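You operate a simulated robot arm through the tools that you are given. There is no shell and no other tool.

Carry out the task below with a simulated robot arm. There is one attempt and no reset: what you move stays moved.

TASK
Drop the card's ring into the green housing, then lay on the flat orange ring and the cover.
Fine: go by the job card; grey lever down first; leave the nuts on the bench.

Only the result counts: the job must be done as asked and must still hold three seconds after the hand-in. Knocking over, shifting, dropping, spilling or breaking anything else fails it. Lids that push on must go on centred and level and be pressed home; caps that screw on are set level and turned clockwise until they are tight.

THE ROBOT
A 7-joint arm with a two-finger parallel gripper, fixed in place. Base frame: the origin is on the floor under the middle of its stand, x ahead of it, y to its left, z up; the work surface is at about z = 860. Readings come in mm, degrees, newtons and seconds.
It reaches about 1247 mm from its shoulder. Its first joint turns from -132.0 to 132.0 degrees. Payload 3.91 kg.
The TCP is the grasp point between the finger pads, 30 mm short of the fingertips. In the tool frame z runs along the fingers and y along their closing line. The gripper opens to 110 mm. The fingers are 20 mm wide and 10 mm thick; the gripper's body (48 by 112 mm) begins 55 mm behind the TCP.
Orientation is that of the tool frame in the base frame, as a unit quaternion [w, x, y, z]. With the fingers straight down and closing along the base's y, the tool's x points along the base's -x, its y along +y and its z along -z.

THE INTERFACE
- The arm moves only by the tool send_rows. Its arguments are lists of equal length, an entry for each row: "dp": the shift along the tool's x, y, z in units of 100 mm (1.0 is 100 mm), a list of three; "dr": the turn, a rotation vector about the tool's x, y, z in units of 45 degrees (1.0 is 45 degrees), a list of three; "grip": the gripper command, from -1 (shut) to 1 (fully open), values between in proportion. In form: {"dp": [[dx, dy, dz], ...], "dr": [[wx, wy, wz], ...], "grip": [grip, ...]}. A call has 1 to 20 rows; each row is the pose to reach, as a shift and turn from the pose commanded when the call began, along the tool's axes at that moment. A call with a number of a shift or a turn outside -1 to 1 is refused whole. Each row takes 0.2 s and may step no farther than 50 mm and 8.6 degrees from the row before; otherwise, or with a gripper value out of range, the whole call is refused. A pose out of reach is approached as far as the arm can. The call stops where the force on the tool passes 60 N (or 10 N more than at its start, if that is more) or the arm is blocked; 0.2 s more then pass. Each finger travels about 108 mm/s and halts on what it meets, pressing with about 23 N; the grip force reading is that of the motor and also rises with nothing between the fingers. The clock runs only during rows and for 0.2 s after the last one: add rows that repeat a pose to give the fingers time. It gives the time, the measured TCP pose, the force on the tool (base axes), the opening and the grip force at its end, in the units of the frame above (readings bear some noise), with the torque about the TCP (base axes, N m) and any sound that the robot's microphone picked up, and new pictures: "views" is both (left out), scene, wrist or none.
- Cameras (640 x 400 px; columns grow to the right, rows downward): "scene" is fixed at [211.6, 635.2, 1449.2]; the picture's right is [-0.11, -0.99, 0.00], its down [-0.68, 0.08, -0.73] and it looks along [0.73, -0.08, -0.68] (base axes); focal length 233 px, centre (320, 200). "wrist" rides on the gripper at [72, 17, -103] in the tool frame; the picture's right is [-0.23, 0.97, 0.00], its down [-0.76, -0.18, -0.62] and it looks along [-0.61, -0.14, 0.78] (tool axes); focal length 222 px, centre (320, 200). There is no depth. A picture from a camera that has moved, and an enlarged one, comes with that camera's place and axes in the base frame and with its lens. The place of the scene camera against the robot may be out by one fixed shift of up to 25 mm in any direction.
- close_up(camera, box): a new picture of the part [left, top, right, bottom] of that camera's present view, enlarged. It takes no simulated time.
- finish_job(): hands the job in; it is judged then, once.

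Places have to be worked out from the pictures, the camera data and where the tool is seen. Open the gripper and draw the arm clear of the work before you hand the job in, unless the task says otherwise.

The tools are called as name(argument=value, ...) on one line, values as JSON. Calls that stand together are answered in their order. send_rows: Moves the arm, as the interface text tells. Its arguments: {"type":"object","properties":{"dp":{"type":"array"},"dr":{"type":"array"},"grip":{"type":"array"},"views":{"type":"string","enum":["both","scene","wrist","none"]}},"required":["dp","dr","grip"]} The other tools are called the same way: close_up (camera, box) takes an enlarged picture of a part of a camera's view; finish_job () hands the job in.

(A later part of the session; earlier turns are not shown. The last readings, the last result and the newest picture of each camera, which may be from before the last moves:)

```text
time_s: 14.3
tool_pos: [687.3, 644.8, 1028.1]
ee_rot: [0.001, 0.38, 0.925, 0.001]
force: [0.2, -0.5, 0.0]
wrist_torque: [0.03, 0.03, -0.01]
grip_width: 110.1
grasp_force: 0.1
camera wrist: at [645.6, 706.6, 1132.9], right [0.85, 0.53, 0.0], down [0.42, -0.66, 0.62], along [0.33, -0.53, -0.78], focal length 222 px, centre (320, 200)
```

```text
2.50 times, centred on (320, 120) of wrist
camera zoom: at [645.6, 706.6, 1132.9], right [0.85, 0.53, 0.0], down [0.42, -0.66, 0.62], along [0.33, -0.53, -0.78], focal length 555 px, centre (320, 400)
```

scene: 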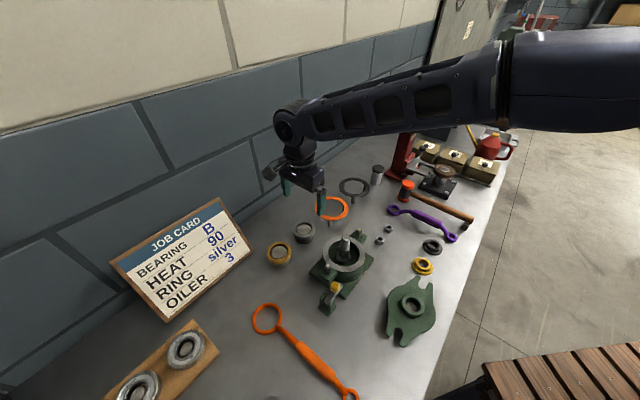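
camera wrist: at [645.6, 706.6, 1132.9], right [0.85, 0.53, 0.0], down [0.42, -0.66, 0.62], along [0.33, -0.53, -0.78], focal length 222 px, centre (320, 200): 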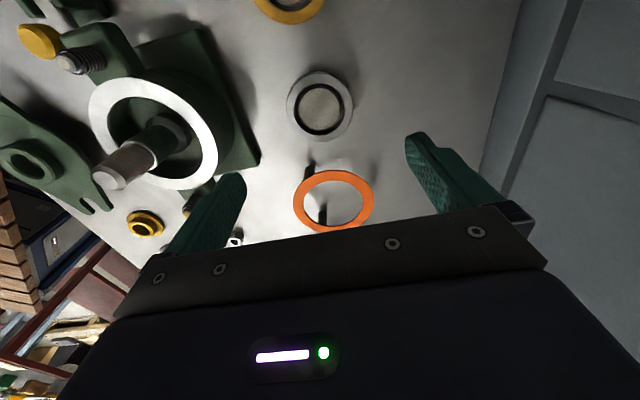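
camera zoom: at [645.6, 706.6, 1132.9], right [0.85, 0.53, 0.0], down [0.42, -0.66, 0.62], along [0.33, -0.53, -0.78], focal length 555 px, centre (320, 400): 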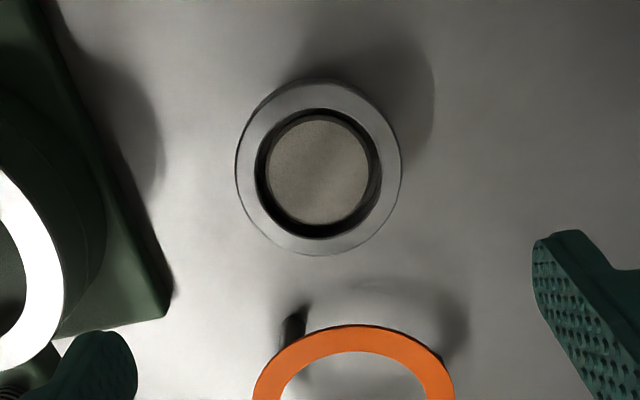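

Ring centre computes to ≈(681.5, 648.4). I correct laterally and descend most of the way, then check alignment from the wrist view.

send_rows(dp=[[0.067, -0.017, 0.2], [0.067, -0.017, 0.5], [0.067, -0.017, 0.75], [0.067, -0.017, 0.75]], dr=[[0, 0, 0], [0, 0, 0], [0, 0, 0], [0, 0, 0]], grip=[1, 1, 1, 1], views="wrist")

close_up(camera="wrist", box=[220, 80, 420, 240])

close_up(camera="scene", box=[260, 190, 350, 280])

```text
time_s: 15.3
tool_pos: [680.0, 647.3, 952.3]
ee_rot: [0.001, 0.379, 0.925, -0.001]
force: [-0.4, 0.9, -0.5]
wrist_torque: [0.03, 0.0, 0.01]
grip_width: 110.0
grasp_force: 0.0
camera wrist: at [640.5, 710.2, 1056.9], right [0.85, 0.53, 0.0], down [0.42, -0.66, 0.62], along [0.33, -0.53, -0.78], focal length 222 px, centre (320, 200)
```

wrist: 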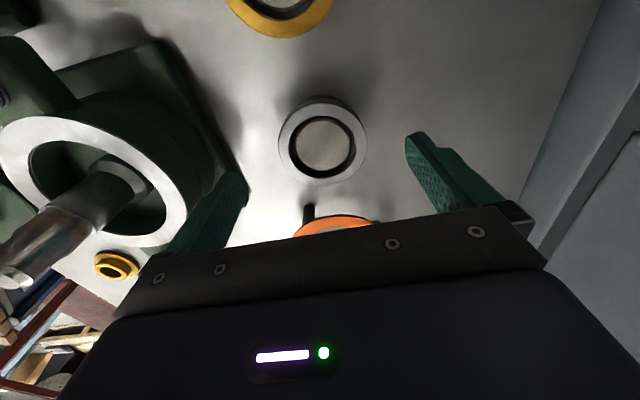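

```text
2.50 times, centred on (320, 160) of wrist
camera zoom: at [640.5, 710.2, 1056.9], right [0.85, 0.53, 0.0], down [0.42, -0.66, 0.62], along [0.33, -0.53, -0.78], focal length 555 px, centre (320, 300)
```

zoom: 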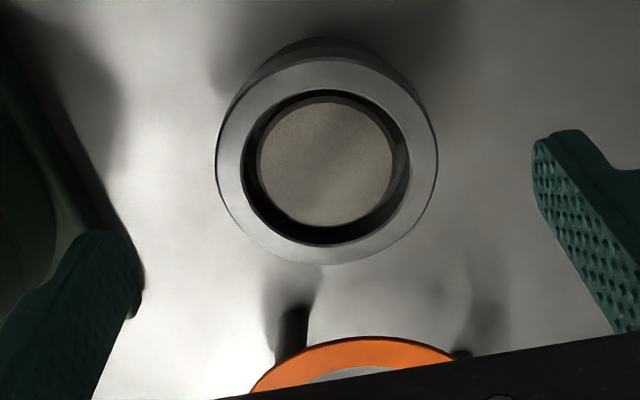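

```text
4.44 times, centred on (305, 235) of scene
camera zoom: at [211.6, 635.2, 1449.2], right [-0.11, -0.99, 0.0], down [-0.68, 0.08, -0.73], along [0.73, -0.08, -0.68], focal length 1036 px, centre (387, 44)
```

zoom: 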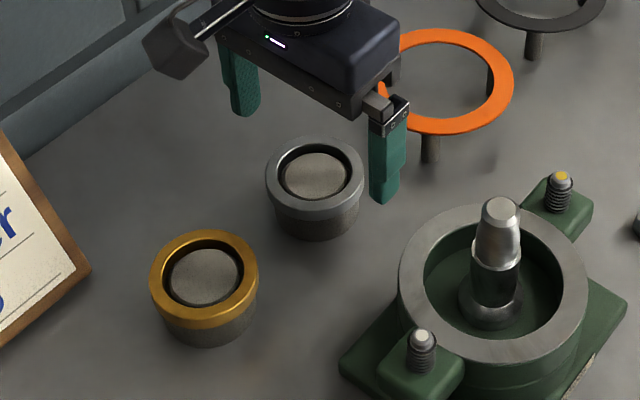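

Ring is nearly centred between the fingers (needs ≈+2.3 mm along the closing axis). Let me zoom on the ring side to judge its height before descending.

close_up(camera="scene", box=[285, 212, 325, 250])

close_up(camera="scene", box=[320, 235, 375, 305])

```text
10.53 times, centred on (305, 231) of scene
camera zoom: at [211.6, 635.2, 1449.2], right [-0.11, -0.99, 0.0], down [-0.68, 0.08, -0.73], along [0.73, -0.08, -0.68], focal length 2453 px, centre (478, -126)
```

zoom: 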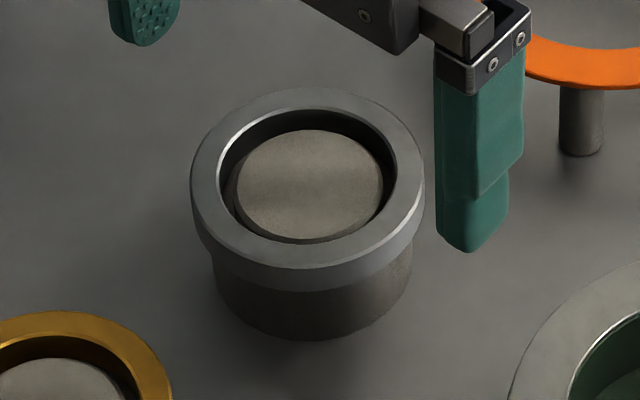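

```text
5.71 times, centred on (348, 270) of scene
camera zoom: at [211.6, 635.2, 1449.2], right [-0.11, -0.99, 0.0], down [-0.68, 0.08, -0.73], along [0.73, -0.08, -0.68], focal length 1332 px, centre (163, -200)
```

zoom: 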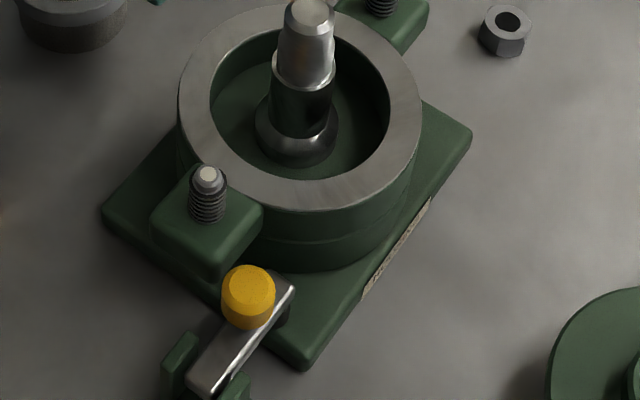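

Ring is about 10 mm tall and overhangs its stand. I'll descend so the fingertips sit around mid-ring (TCP z≈926), then close.

send_rows(dp=[[-0.01, 0.023, 0.0], [-0.01, 0.023, 0.13], [-0.01, 0.023, 0.26], [-0.01, 0.023, 0.26]], dr=[[0, 0, 0], [0, 0, 0], [0, 0, 0], [0, 0, 0]], grip=[1, 1, 1, 1], views="wrist")

close_up(camera="wrist", box=[220, 90, 420, 240])

close_up(camera="scene", box=[280, 202, 335, 254])

```text
time_s: 16.3
tool_pos: [681.2, 648.9, 925.0]
ee_rot: [0.001, 0.379, 0.926, 0.0]
force: [0.8, -0.6, 0.5]
wrist_torque: [0.03, 0.02, -0.02]
grip_width: 109.9
grasp_force: 0.1
camera wrist: at [641.9, 711.3, 1030.5], right [0.85, 0.53, 0.0], down [0.42, -0.66, 0.62], along [0.33, -0.53, -0.78], focal length 222 px, centre (320, 200)
```

wrist: 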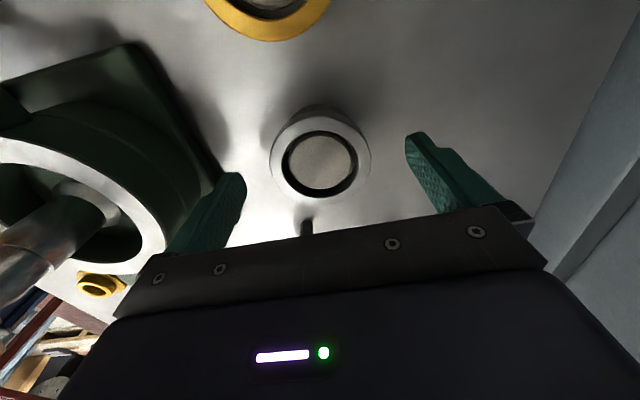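

```text
2.67 times, centred on (320, 165) of wrist
camera zoom: at [641.9, 711.3, 1030.5], right [0.85, 0.53, 0.0], down [0.42, -0.66, 0.62], along [0.33, -0.53, -0.78], focal length 592 px, centre (320, 293)
```

zoom: 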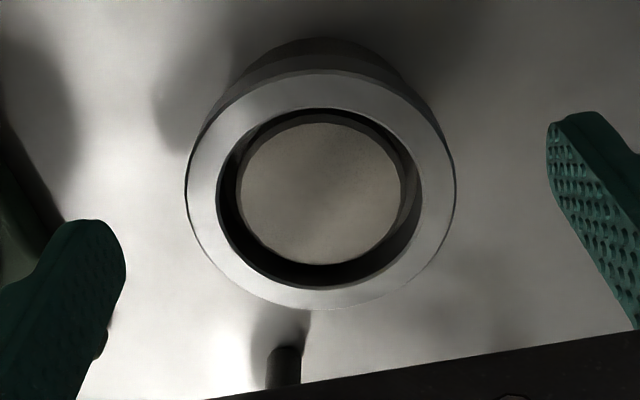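

```text
7.69 times, centred on (308, 228) of scene
camera zoom: at [211.6, 635.2, 1449.2], right [-0.11, -0.99, 0.0], down [-0.68, 0.08, -0.73], along [0.73, -0.08, -0.68], focal length 1792 px, centre (416, -15)
```

zoom: 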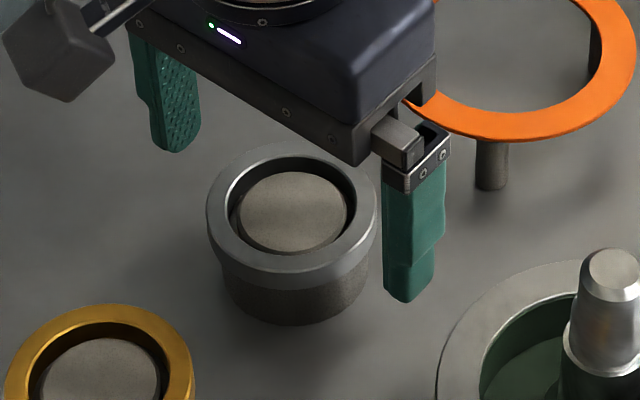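

Tips are ~9 mm below the ring's top face, and it's centred between the pads. I raise 3 mm and close.

send_rows(dp=[[0, 0, -0.03], [0, 0, -0.03], [0, 0, -0.03], [0, 0, -0.03], [0, 0, -0.03]], dr=[[0, 0, 0], [0, 0, 0], [0, 0, 0], [0, 0, 0], [0, 0, 0]], grip=[1, 0.4, 0.1, -1, -1], views="both")

close_up(camera="wrist", box=[220, 90, 420, 240])

close_up(camera="scene", box=[280, 202, 335, 254])

```text
time_s: 17.5
tool_pos: [682.9, 649.0, 928.9]
ee_rot: [0.002, 0.379, 0.926, 0.0]
force: [-0.6, 0.2, 0.3]
wrist_torque: [-0.03, -0.01, -0.01]
grip_width: 66.9
grasp_force: 22.9
camera wrist: at [642.1, 712.2, 1033.8], right [0.85, 0.53, 0.0], down [0.42, -0.66, 0.62], along [0.33, -0.53, -0.78], focal length 222 px, centre (320, 200)
```

scene: 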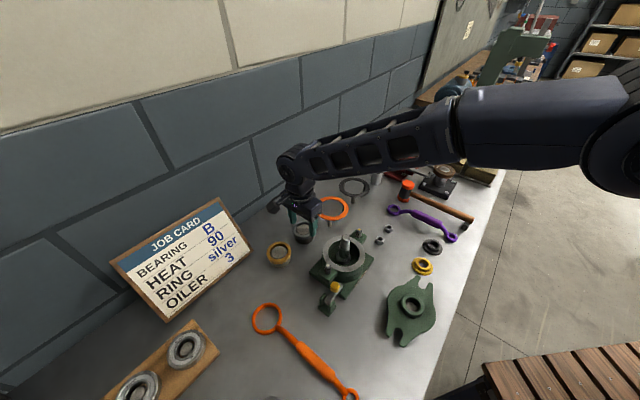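
wrist: 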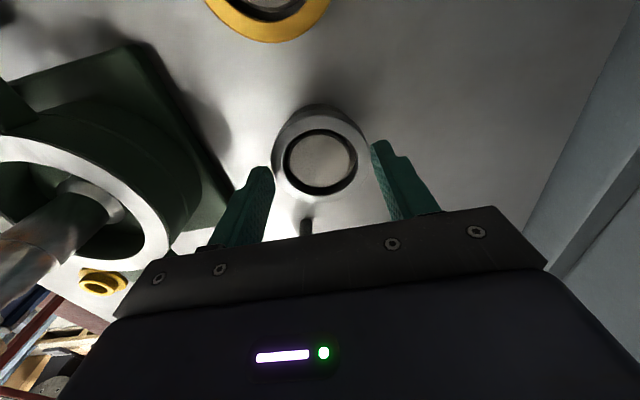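

```text
2.67 times, centred on (320, 165) of wrist
camera zoom: at [642.1, 712.2, 1033.8], right [0.85, 0.53, 0.0], down [0.42, -0.66, 0.62], along [0.33, -0.53, -0.78], focal length 592 px, centre (320, 293)
```

zoom: 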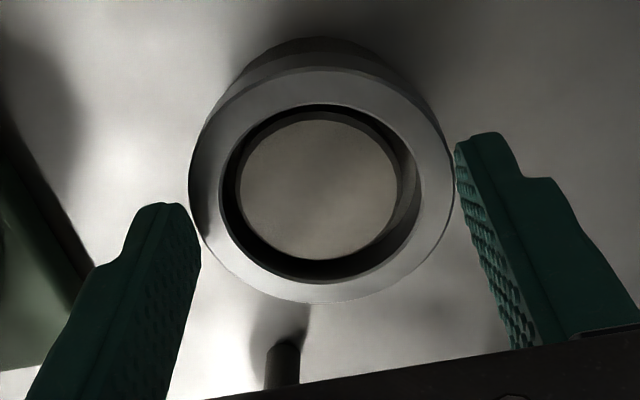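

```text
7.69 times, centred on (308, 228) of scene
camera zoom: at [211.6, 635.2, 1449.2], right [-0.11, -0.99, 0.0], down [-0.68, 0.08, -0.73], along [0.73, -0.08, -0.68], focal length 1792 px, centre (416, -15)
```

zoom: 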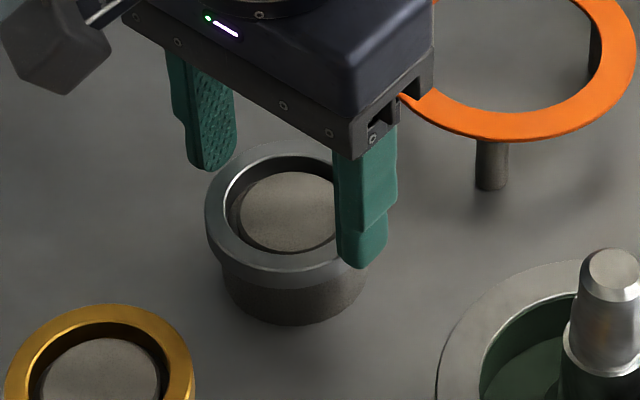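

Grip closed at 66.9 mm = ring OD. I lift straight up and check that the ring comes along.

send_rows(dp=[[0, 0, -0.05], [0, 0, -0.25], [0, 0, -0.6], [0, 0, -1.0], [0, 0, -1.0]], dr=[[0, 0, 0], [0, 0, 0], [0, 0, 0], [0, 0, 0], [0, 0, 0]], grip=[-1, -1, -1, -1, -1], views="both")

close_up(camera="wrist", box=[220, 90, 420, 240])

close_up(camera="scene", box=[260, 160, 350, 250])

```text
time_s: 18.7
tool_pos: [680.9, 653.5, 1030.7]
ee_rot: [0.001, 0.38, 0.925, 0.0]
force: [-0.4, 0.0, -1.8]
wrist_torque: [-0.03, 0.0, -0.01]
grip_width: 66.9
grasp_force: 22.7
camera wrist: at [640.9, 715.4, 1134.7], right [0.85, 0.53, 0.0], down [0.42, -0.66, 0.62], along [0.33, -0.53, -0.78], focal length 222 px, centre (320, 200)
```

scene: 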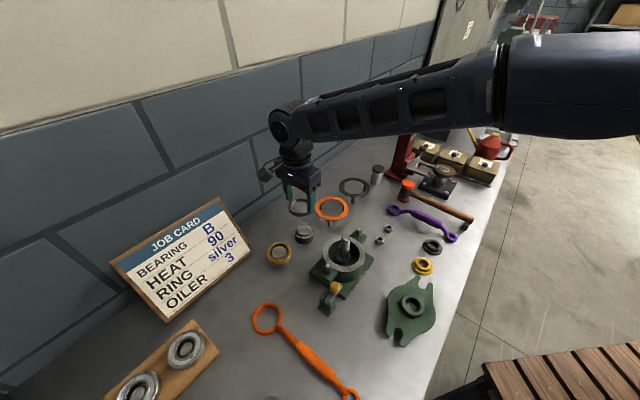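
wrist: 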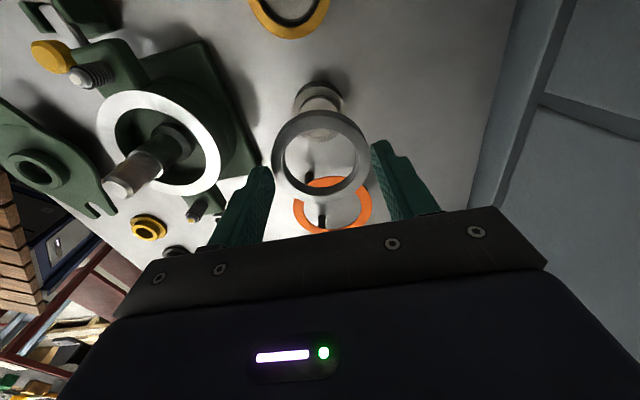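

```text
2.67 times, centred on (320, 165) of wrist
camera zoom: at [640.9, 715.4, 1134.7], right [0.85, 0.53, 0.0], down [0.42, -0.66, 0.62], along [0.33, -0.53, -0.78], focal length 592 px, centre (320, 293)
```

zoom: 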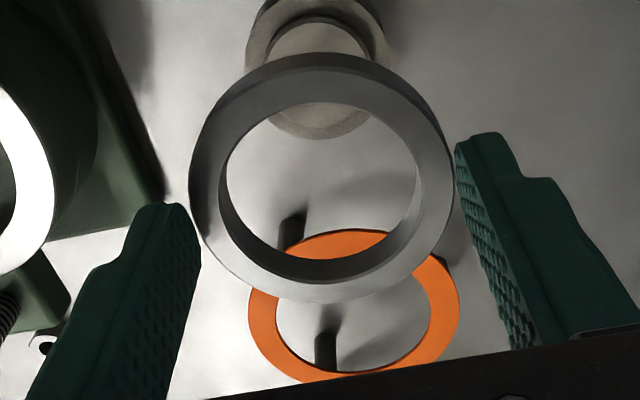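

```text
4.44 times, centred on (305, 205) of scene
camera zoom: at [211.6, 635.2, 1449.2], right [-0.11, -0.99, 0.0], down [-0.68, 0.08, -0.73], along [0.73, -0.08, -0.68], focal length 1036 px, centre (387, 178)
```

zoom: 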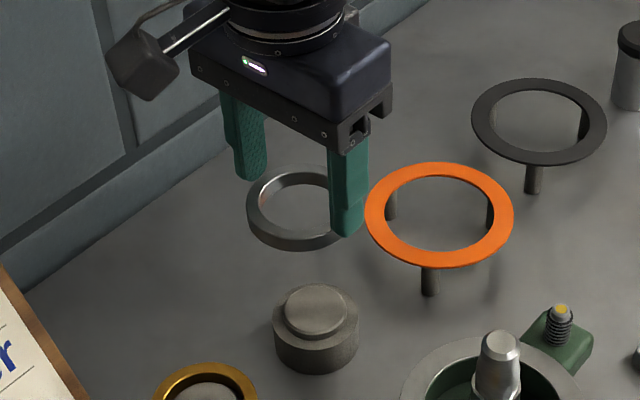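

The ring is held level. I raise a bit more (ring bottom must clear the shaft top at z≈1000) and move over the housing.

send_rows(dp=[[0, 0, -0.3], [0.03, -0.3, -0.36], [0.05, -0.55, -0.36], [0.07, -0.79, -0.36]], dr=[[0, 0, 0], [0, 0, 0], [0, 0, 0], [0, 0, 0]], grip=[-1, -1, -1, -1], views="none")

send_rows(dp=[[0.02, -0.25, 0], [0.04, -0.5, 0], [0.07, -0.78, 0], [0.07, -0.78, 0], [0.07, -0.78, 0]], dr=[[0, 0, 0], [0, 0, 0], [0, 0, 0], [0, 0, 0], [0, 0, 0]], grip=[-1, -1, -1, -1, -1], views="both")

close_up(camera="wrist", box=[220, 50, 420, 240])

close_up(camera="scene", box=[300, 180, 400, 290])

```text
time_s: 19.7
tool_pos: [622.3, 598.7, 1067.7]
ee_rot: [0.001, 0.38, 0.925, 0.0]
force: [0.6, 0.4, -1.8]
wrist_torque: [0.0, 0.0, -0.03]
grip_width: 66.9
grasp_force: 22.3
```

```text
time_s: 20.9
tool_pos: [562.8, 546.4, 1067.8]
ee_rot: [0.0, 0.379, 0.925, 0.0]
force: [0.3, 0.3, -1.6]
wrist_torque: [0.01, 0.0, -0.01]
grip_width: 67.1
grasp_force: 22.9
camera wrist: at [522.2, 609.2, 1171.0], right [0.85, 0.53, 0.0], down [0.42, -0.66, 0.62], along [0.33, -0.53, -0.78], focal length 222 px, centre (320, 200)
```

scene: 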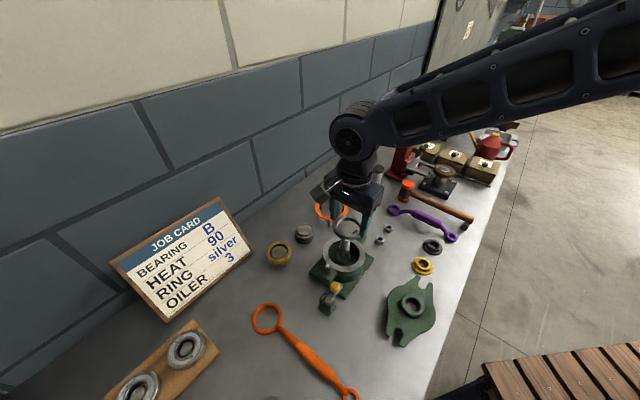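
wrist: 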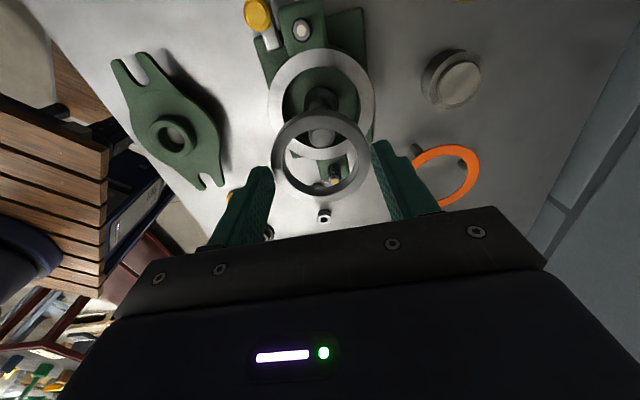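

```text
2.11 times, centred on (320, 145) of wrist
camera zoom: at [522.2, 609.2, 1171.0], right [0.85, 0.53, 0.0], down [0.42, -0.66, 0.62], along [0.33, -0.53, -0.78], focal length 468 px, centre (320, 316)
```

zoom: 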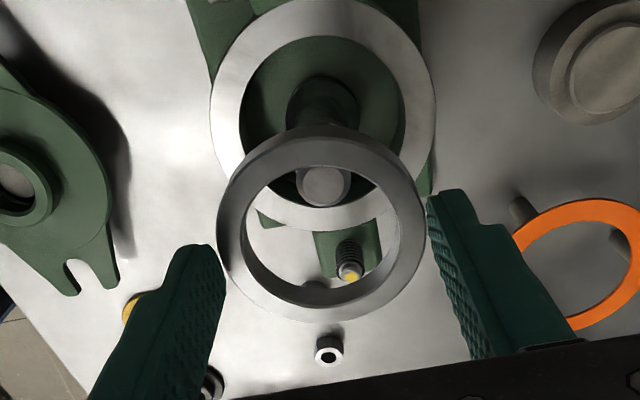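

```text
3.64 times, centred on (350, 235) of scene
camera zoom: at [211.6, 635.2, 1449.2], right [-0.11, -0.99, 0.0], down [-0.68, 0.08, -0.73], along [0.73, -0.08, -0.68], focal length 847 px, centre (211, 73)
```

zoom: 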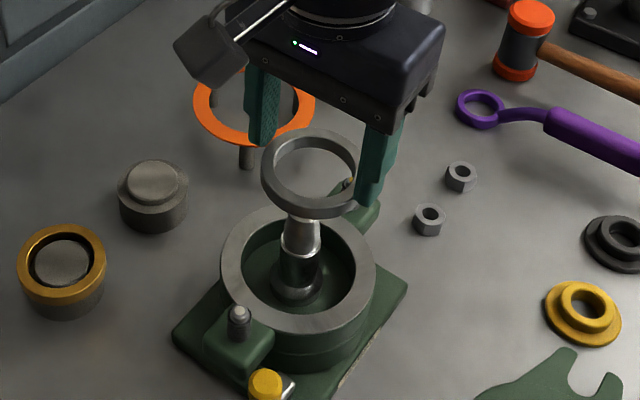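

The ring is centred over the shaft to within ~2 mm. I make a small correction and descend to just above the rim (TCP z≈980), then look.

send_rows(dp=[[0.008, 0.012, 0.1], [0.008, 0.012, 0.35], [0.008, 0.012, 0.6], [0.008, 0.012, 0.87], [0.008, 0.012, 0.87]], dr=[[0, 0, 0], [0, 0, 0], [0, 0, 0], [0, 0, 0], [0, 0, 0]], grip=[-1, -1, -1, -1, -1], views="both")

close_up(camera="wrist", box=[220, 50, 420, 240])

close_up(camera="scene", box=[315, 225, 385, 285])

```text
time_s: 22.1
tool_pos: [563.9, 548.6, 977.8]
ee_rot: [0.0, 0.379, 0.926, -0.001]
force: [-0.2, 0.0, -2.5]
wrist_torque: [0.01, -0.01, 0.02]
grip_width: 67.1
grasp_force: 22.8
camera wrist: at [523.5, 610.9, 1082.5], right [0.85, 0.53, 0.0], down [0.42, -0.66, 0.62], along [0.33, -0.53, -0.78], focal length 222 px, centre (320, 200)
```

scene: 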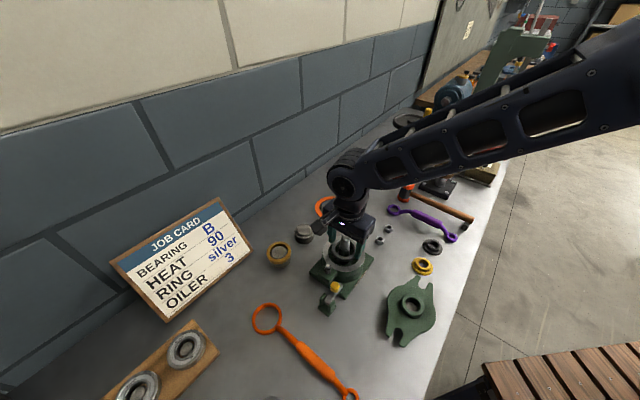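
wrist: 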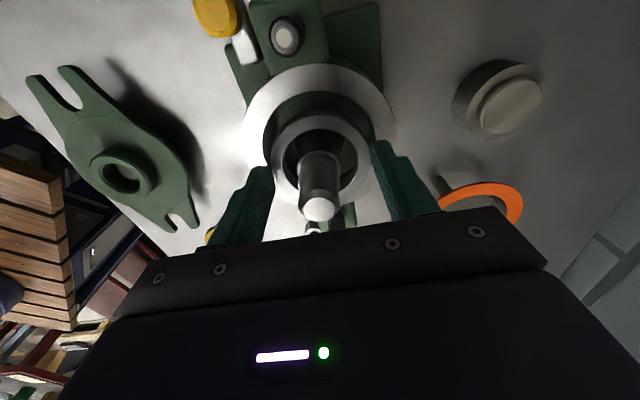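

```text
2.11 times, centred on (320, 145) of wrist
camera zoom: at [523.5, 610.9, 1082.5], right [0.85, 0.53, 0.0], down [0.42, -0.66, 0.62], along [0.33, -0.53, -0.78], focal length 468 px, centre (320, 316)
```

zoom: 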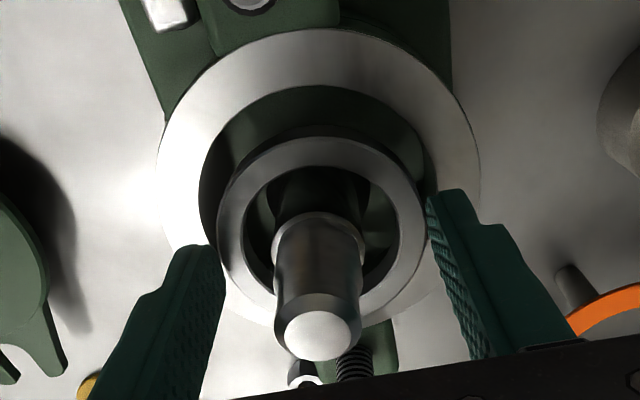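

```text
6.67 times, centred on (350, 255) of scene
camera zoom: at [211.6, 635.2, 1449.2], right [-0.11, -0.99, 0.0], down [-0.68, 0.08, -0.73], along [0.73, -0.08, -0.68], focal length 1554 px, centre (120, -167)
```

zoom: 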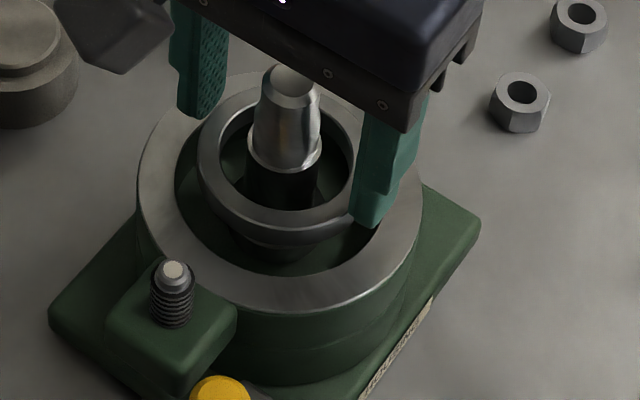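

Wrist and scene agree the ring is ≈2 mm too far in +x. I correct this and lower 7 mm more so the ring's lower edge starts into the bore while fingertips stay above the rim.

send_rows(dp=[[0.015, -0.014, 0.0], [0.015, -0.014, 0.035], [0.015, -0.014, 0.07], [0.015, -0.014, 0.07]], dr=[[0, 0, 0], [0, 0, 0], [0, 0, 0], [0, 0, 0]], grip=[-1, -1, -1, -1], views="wrist")

close_up(camera="wrist", box=[220, 50, 420, 240])

close_up(camera="scene", box=[315, 225, 385, 285])

```text
time_s: 23.1
tool_pos: [559.9, 548.8, 971.0]
ee_rot: [0.001, 0.38, 0.925, 0.0]
force: [-0.5, 0.4, -0.6]
wrist_torque: [0.04, -0.01, -0.02]
grip_width: 67.2
grasp_force: 22.8
camera wrist: at [520.5, 611.6, 1075.7], right [0.85, 0.53, 0.0], down [0.42, -0.66, 0.62], along [0.33, -0.53, -0.78], focal length 222 px, centre (320, 200)
```

wrist: 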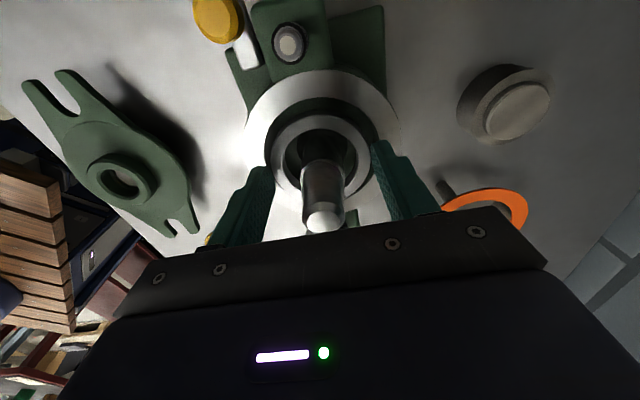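

```text
2.11 times, centred on (320, 145) of wrist
camera zoom: at [520.5, 611.6, 1075.7], right [0.85, 0.53, 0.0], down [0.42, -0.66, 0.62], along [0.33, -0.53, -0.78], focal length 468 px, centre (320, 316)
```

zoom: 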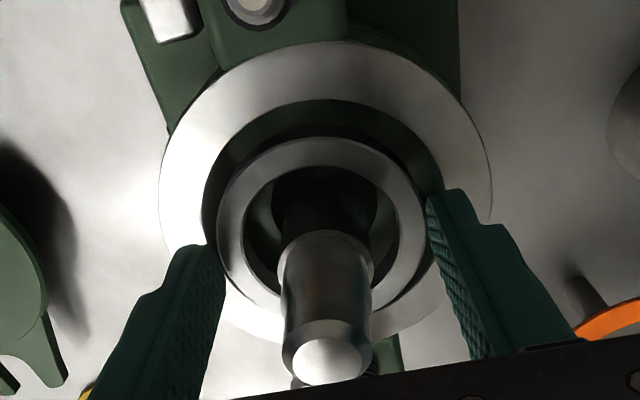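

```text
6.67 times, centred on (350, 255) of scene
camera zoom: at [211.6, 635.2, 1449.2], right [-0.11, -0.99, 0.0], down [-0.68, 0.08, -0.73], along [0.73, -0.08, -0.68], focal length 1554 px, centre (120, -167)
```

zoom: 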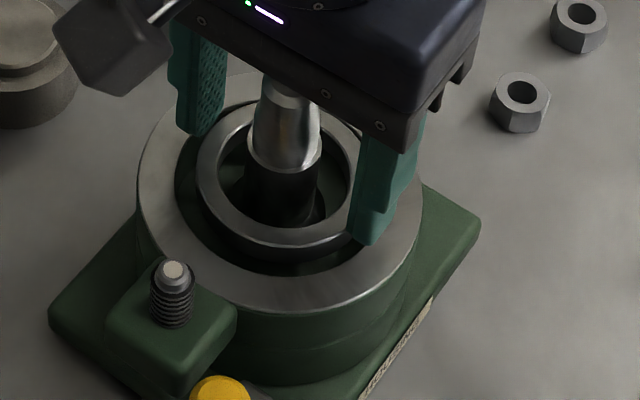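

Ring sits concentric with the bore (≈1 mm off along the closing axis). Final trim: +1 mm, 3 mm lower, then open to drop the ring.

send_rows(dp=[[0, 0.011, 0.0], [0, 0.011, 0.03], [0, 0.011, 0.03], [0, 0.011, 0.03], [0, 0.011, 0.03], [0, 0.011, 0.03]], dr=[[0, 0, 0], [0, 0, 0], [0, 0, 0], [0, 0, 0], [0, 0, 0], [0, 0, 0]], grip=[-1, -1, -1, 0.6, 0.6, 0.6], views="wrist")

close_up(camera="wrist", box=[220, 50, 420, 240])

close_up(camera="scene", box=[315, 225, 385, 285])

```text
time_s: 24.5
tool_pos: [560.9, 550.9, 969.1]
ee_rot: [0.001, 0.38, 0.925, 0.0]
force: [-0.3, -0.1, 0.2]
wrist_torque: [0.03, 0.01, 0.04]
grip_width: 88.0
grasp_force: 0.1
camera wrist: at [520.3, 613.1, 1073.5], right [0.85, 0.53, 0.0], down [0.42, -0.66, 0.62], along [0.33, -0.53, -0.78], focal length 222 px, centre (320, 200)
```

wrist: 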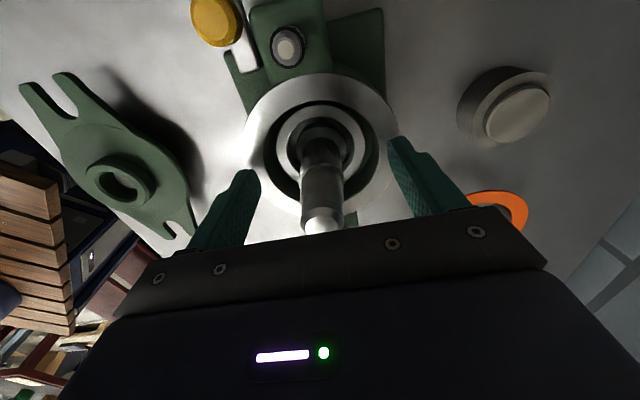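

```text
2.11 times, centred on (320, 145) of wrist
camera zoom: at [520.3, 613.1, 1073.5], right [0.85, 0.53, 0.0], down [0.42, -0.66, 0.62], along [0.33, -0.53, -0.78], focal length 468 px, centre (320, 316)
```

zoom: 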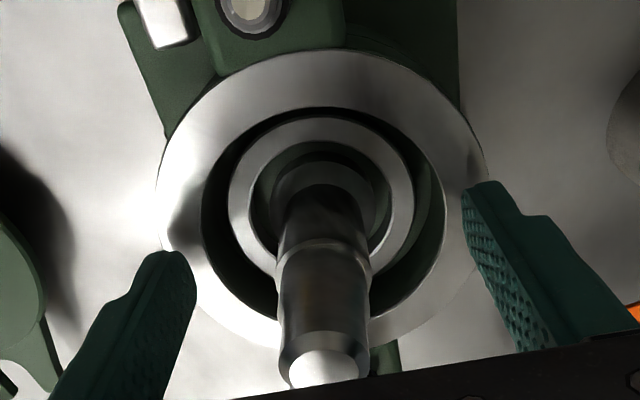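

```text
6.67 times, centred on (350, 255) of scene
camera zoom: at [211.6, 635.2, 1449.2], right [-0.11, -0.99, 0.0], down [-0.68, 0.08, -0.73], along [0.73, -0.08, -0.68], focal length 1554 px, centre (120, -167)
```

zoom: 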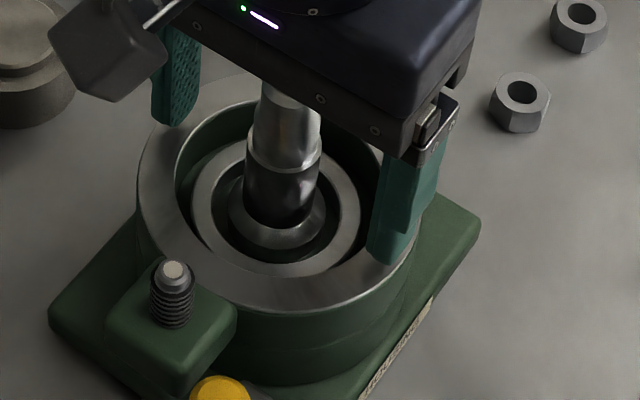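

The ring has dropped into the bore around the shaft's foot. I lift straight up and check how it lies.

send_rows(dp=[[0, 0, -0.2], [0, 0, -0.6], [0, 0, -1.0], [0, 0, -1.0]], dr=[[0, 0, 0], [0, 0, 0], [0, 0, 0], [0, 0, 0]], grip=[0.6, 0.6, 0.6, 0.6], views="both")

close_up(camera="wrist", box=[250, 30, 400, 200])

close_up(camera="scene", box=[315, 225, 385, 285])

```text
time_s: 25.5
tool_pos: [560.7, 552.2, 1068.7]
ee_rot: [0.001, 0.38, 0.925, -0.001]
force: [-0.1, -0.4, 0.3]
wrist_torque: [-0.01, 0.01, 0.01]
grip_width: 88.1
grasp_force: 0.1
camera wrist: at [520.4, 614.6, 1174.6], right [0.85, 0.53, 0.0], down [0.42, -0.66, 0.62], along [0.33, -0.53, -0.78], focal length 222 px, centre (320, 200)
```

scene: 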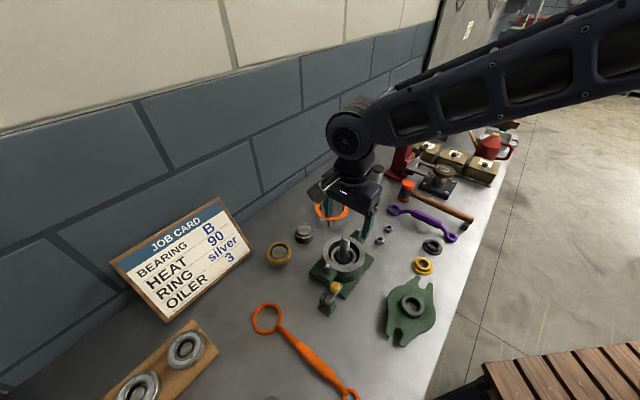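
wrist: 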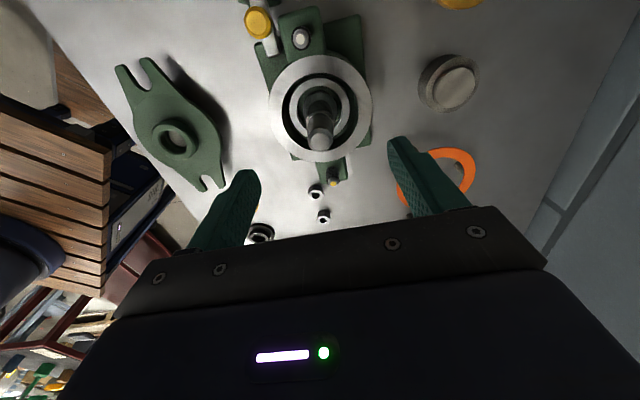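

```text
2.35 times, centred on (325, 115) of wrist
camera zoom: at [520.4, 614.6, 1174.6], right [0.85, 0.53, 0.0], down [0.42, -0.66, 0.62], along [0.33, -0.53, -0.78], focal length 523 px, centre (308, 400)
```

zoom: 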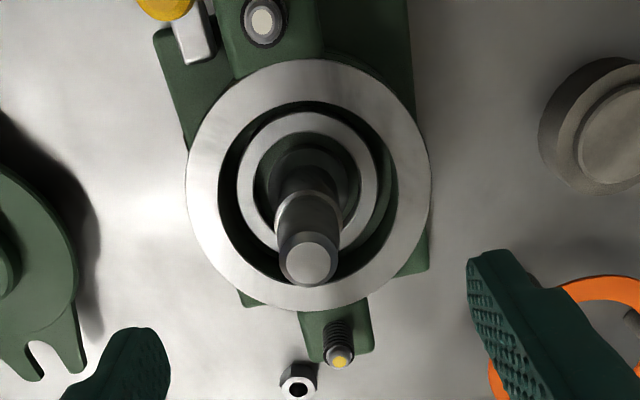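

```text
6.67 times, centred on (350, 255) of scene
camera zoom: at [211.6, 635.2, 1449.2], right [-0.11, -0.99, 0.0], down [-0.68, 0.08, -0.73], along [0.73, -0.08, -0.68], focal length 1554 px, centre (120, -167)
```

zoom: 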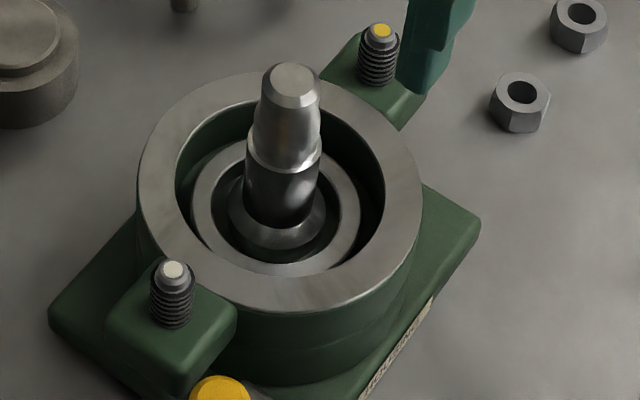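

The silver ring lies flat in the bore around the shaft. Next the flat orange ring (≈(763, 552), ID ~81, OD ~111 – too wide for an outside grip, so I plan an inside grip). I move above it, turning the hand to avoid the three posts' directions.

send_rows(dp=[[-0.24, 0.24, 0], [-0.48, 0.48, 0], [-0.72, 0.71, 0]], dr=[[0, 0, 0], [0, 0, 0], [0, 0, 0]], grip=[0.6, 0.6, 0.6], views="none")

send_rows(dp=[[-0.18, 0.18, 0], [-0.36, 0.36, 0], [-0.54, 0.53, 0], [-0.72, 0.71, 0], [-0.72, 0.71, 0]], dr=[[0, 0, -0.18], [0, 0, -0.36], [0, 0, -0.54], [0, 0, -0.73], [0, 0, -0.73]], grip=[0.6, 0.6, 0.6, 0.6, 0.6], views="both")

close_up(camera="wrist", box=[220, 30, 420, 220])

close_up(camera="scene", box=[295, 160, 385, 250])

```text
time_s: 26.3
tool_pos: [662.8, 551.4, 1066.7]
ee_rot: [0.002, 0.379, 0.925, 0.0]
force: [-0.8, -0.6, 1.2]
wrist_torque: [-0.01, -0.04, 0.02]
grip_width: 87.8
grasp_force: 0.0
```

```text
time_s: 27.5
tool_pos: [763.5, 553.2, 1067.3]
ee_rot: [0.001, 0.102, 0.995, 0.0]
force: [0.0, -0.9, 0.3]
wrist_torque: [-0.02, 0.02, 0.01]
grip_width: 88.1
grasp_force: 0.0
camera wrist: at [696.1, 584.1, 1172.0], right [0.42, 0.91, 0.0], down [0.71, -0.33, 0.62], along [0.57, -0.26, -0.78], focal length 222 px, centre (320, 200)
```

scene: 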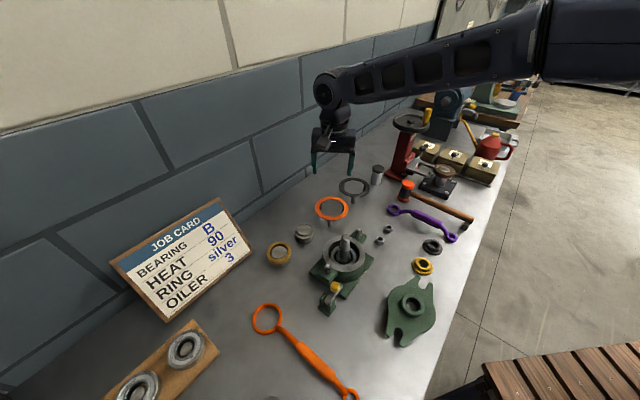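
wrist: 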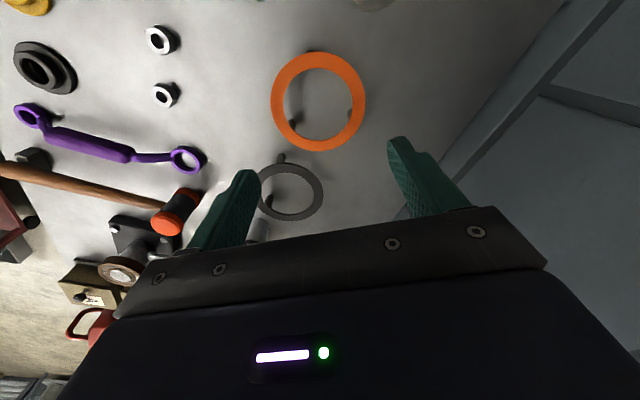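

```text
2.11 times, centred on (320, 125) of wrist
camera zoom: at [696.1, 584.1, 1172.0], right [0.42, 0.91, 0.0], down [0.71, -0.33, 0.62], along [0.57, -0.26, -0.78], focal length 468 px, centre (320, 358)
```

zoom: 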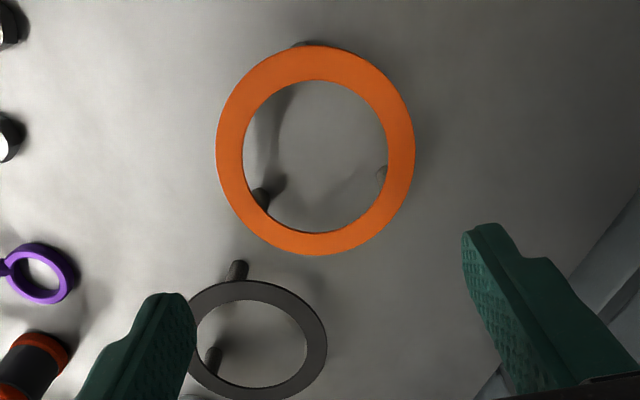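

```text
4.44 times, centred on (340, 205) of scene
camera zoom: at [211.6, 635.2, 1449.2], right [-0.11, -0.99, 0.0], down [-0.68, 0.08, -0.73], along [0.73, -0.08, -0.68], focal length 1036 px, centre (231, 178)
```

zoom: 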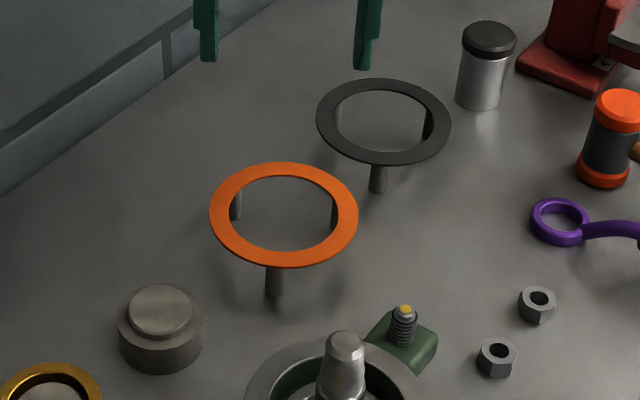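

The orange ring's centre computes to ≈(765.5, 549), top z≈903. I narrow the fingers to ~49 mm (outer width ~69 mm), centre over the hole and descend to about 12 mm above the ring plane.

send_rows(dp=[[-0.032, -0.033, 0], [-0.032, -0.033, 0.3], [-0.032, -0.033, 0.6], [-0.032, -0.033, 0.9], [-0.032, -0.033, 1.0], [-0.032, -0.033, 1.0]], dr=[[0, 0, 0], [0, 0, 0], [0, 0, 0], [0, 0, 0], [0, 0, 0], [0, 0, 0]], grip=[-0.1, -0.1, -0.1, -0.1, -0.1, -0.1], views="both")

close_up(camera="wrist", box=[220, 50, 420, 240])

close_up(camera="scene", box=[300, 165, 370, 235])

```text
time_s: 28.9
tool_pos: [766.1, 547.4, 966.4]
ee_rot: [0.001, 0.102, 0.995, 0.0]
force: [0.2, -0.1, 0.0]
wrist_torque: [-0.02, -0.01, -0.07]
grip_width: 49.5
grasp_force: 0.1
camera wrist: at [697.8, 578.0, 1071.7], right [0.42, 0.91, 0.0], down [0.71, -0.33, 0.62], along [0.57, -0.26, -0.78], focal length 222 px, centre (320, 200)
```

scene: 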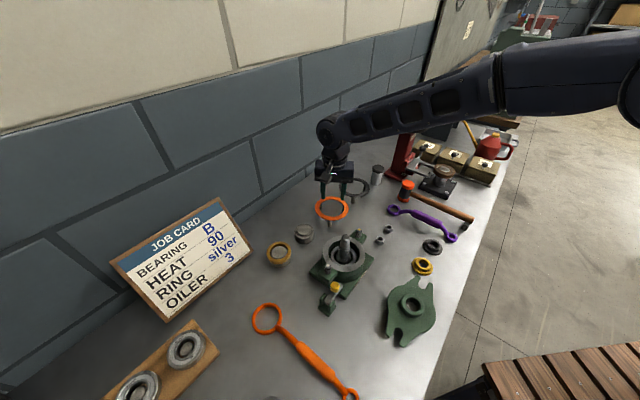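
wrist: 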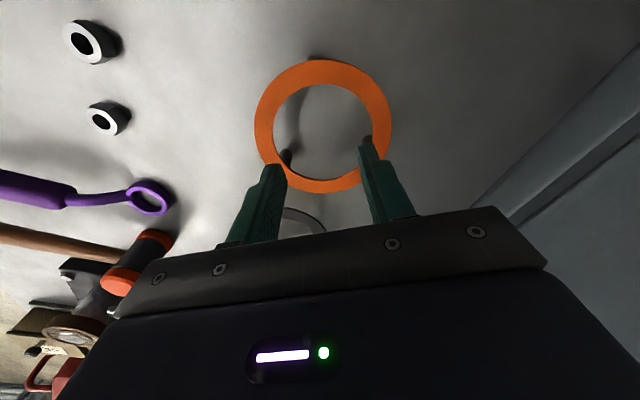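

```text
2.11 times, centred on (320, 145) of wrist
camera zoom: at [697.8, 578.0, 1071.7], right [0.42, 0.91, 0.0], down [0.71, -0.33, 0.62], along [0.57, -0.26, -0.78], focal length 468 px, centre (320, 316)
```

zoom: 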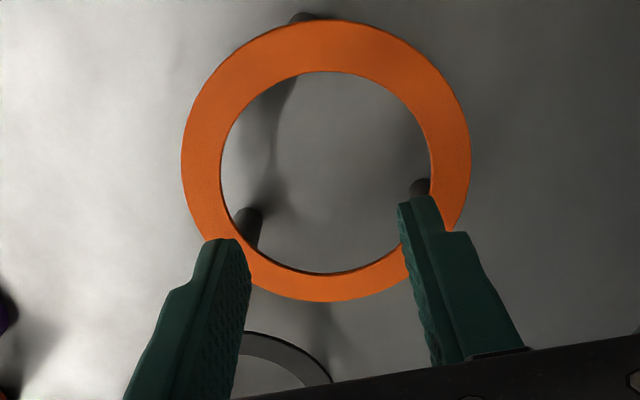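

```text
5.71 times, centred on (335, 200) of scene
camera zoom: at [211.6, 635.2, 1449.2], right [-0.11, -0.99, 0.0], down [-0.68, 0.08, -0.73], along [0.73, -0.08, -0.68], focal length 1332 px, centre (234, 200)
```

zoom: 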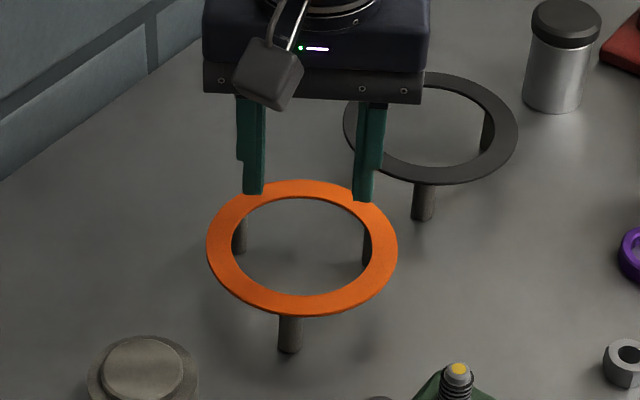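

Tips are at z≈936, ring plane at z≈898; ring centre is 2.4 mm further along the closing axis. I correct and lower into the hole so the tips come ~2 mm below the ring.

send_rows(dp=[[-0.005, 0.024, 0], [-0.005, 0.024, 0.2], [-0.005, 0.024, 0.38], [-0.005, 0.024, 0.44], [-0.005, 0.024, 0.44]], dr=[[0, 0, 0], [0, 0, 0], [0, 0, 0], [0, 0, 0], [0, 0, 0]], grip=[-0.1, -0.1, -0.1, -0.1, -0.1], views="wrist")

close_up(camera="wrist", box=[220, 70, 420, 240])

close_up(camera="scene", box=[305, 180, 365, 235])

```text
time_s: 30.1
tool_pos: [765.5, 549.9, 923.6]
ee_rot: [0.001, 0.102, 0.995, 0.0]
force: [0.8, 0.0, 0.3]
wrist_torque: [0.0, -0.01, -0.01]
grip_width: 49.8
grasp_force: 0.0
camera wrist: at [698.0, 580.4, 1028.5], right [0.42, 0.91, 0.0], down [0.71, -0.33, 0.62], along [0.57, -0.26, -0.78], focal length 222 px, centre (320, 200)
```

wrist: 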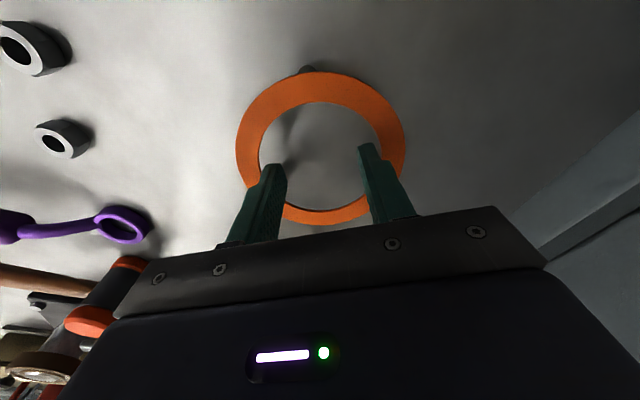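

```text
2.35 times, centred on (320, 155) of wrist
camera zoom: at [698.0, 580.4, 1028.5], right [0.42, 0.91, 0.0], down [0.71, -0.33, 0.62], along [0.57, -0.26, -0.78], focal length 523 px, centre (320, 306)
```

zoom: 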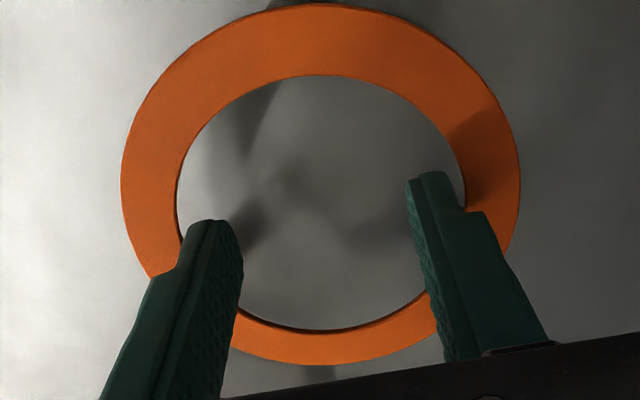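

```text
7.27 times, centred on (335, 208) of scene
camera zoom: at [211.6, 635.2, 1449.2], right [-0.11, -0.99, 0.0], down [-0.68, 0.08, -0.73], along [0.73, -0.08, -0.68], focal length 1695 px, centre (211, 146)
```

zoom: 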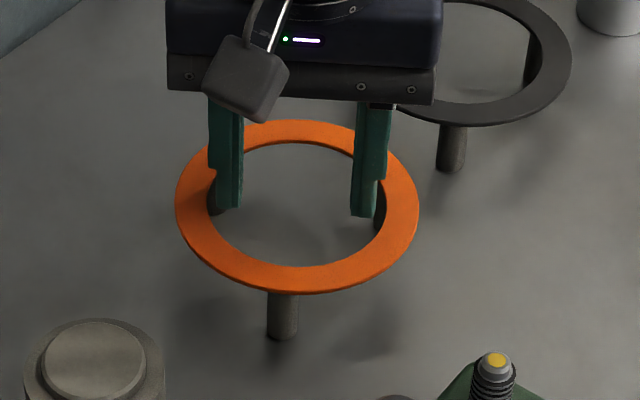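

Tips sit ~1 mm below the ring's underside, well centred. I open the fingers outward to grip the ring from inside.

send_rows(dp=[[0, 0, 0], [0, 0, 0], [0, 0, 0], [0, 0, 0], [0, 0, 0]], dr=[[0, 0, 0], [0, 0, 0], [0, 0, 0], [0, 0, 0], [0, 0, 0]], grip=[0.0, 0.08, 0.2, 0.5, 0.5], views="wrist")

close_up(camera="wrist", box=[220, 70, 420, 240])

close_up(camera="scene", box=[305, 180, 365, 235])

```text
time_s: 31.3
tool_pos: [765.3, 548.5, 924.4]
ee_rot: [0.001, 0.103, 0.995, -0.001]
force: [-0.3, -0.7, 10.0]
wrist_torque: [-0.07, 0.02, 0.0]
grip_width: 82.9
grasp_force: 1.0
camera wrist: at [698.1, 580.2, 1029.5], right [0.42, 0.91, 0.0], down [0.71, -0.33, 0.62], along [0.57, -0.26, -0.78], focal length 222 px, centre (320, 200)
```

wrist: 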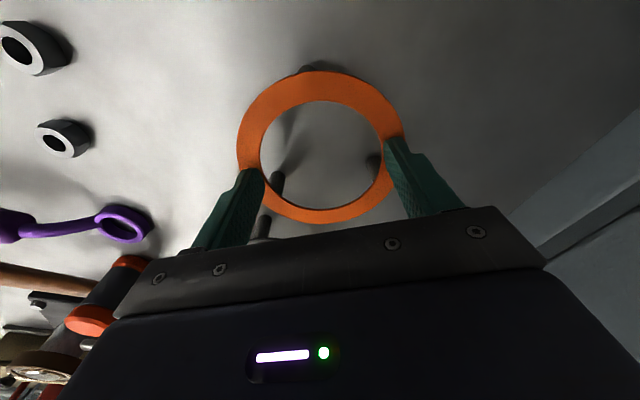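

```text
2.35 times, centred on (320, 155) of wrist
camera zoom: at [698.1, 580.2, 1029.5], right [0.42, 0.91, 0.0], down [0.71, -0.33, 0.62], along [0.57, -0.26, -0.78], focal length 523 px, centre (320, 306)
```

zoom: 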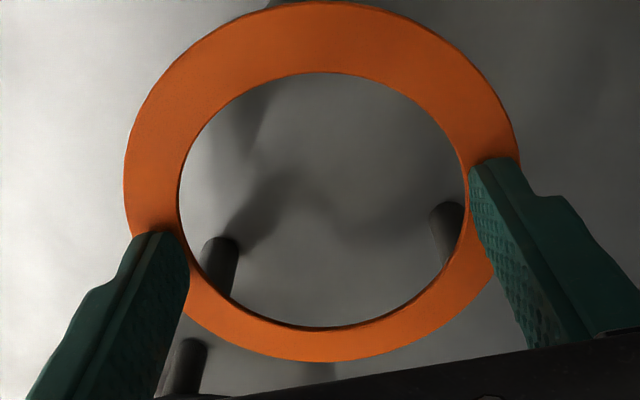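

```text
7.27 times, centred on (335, 208) of scene
camera zoom: at [211.6, 635.2, 1449.2], right [-0.11, -0.99, 0.0], down [-0.68, 0.08, -0.73], along [0.73, -0.08, -0.68], focal length 1695 px, centre (211, 146)
```

zoom: 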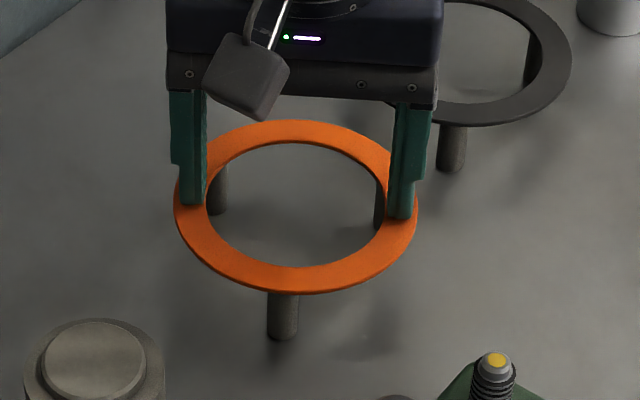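

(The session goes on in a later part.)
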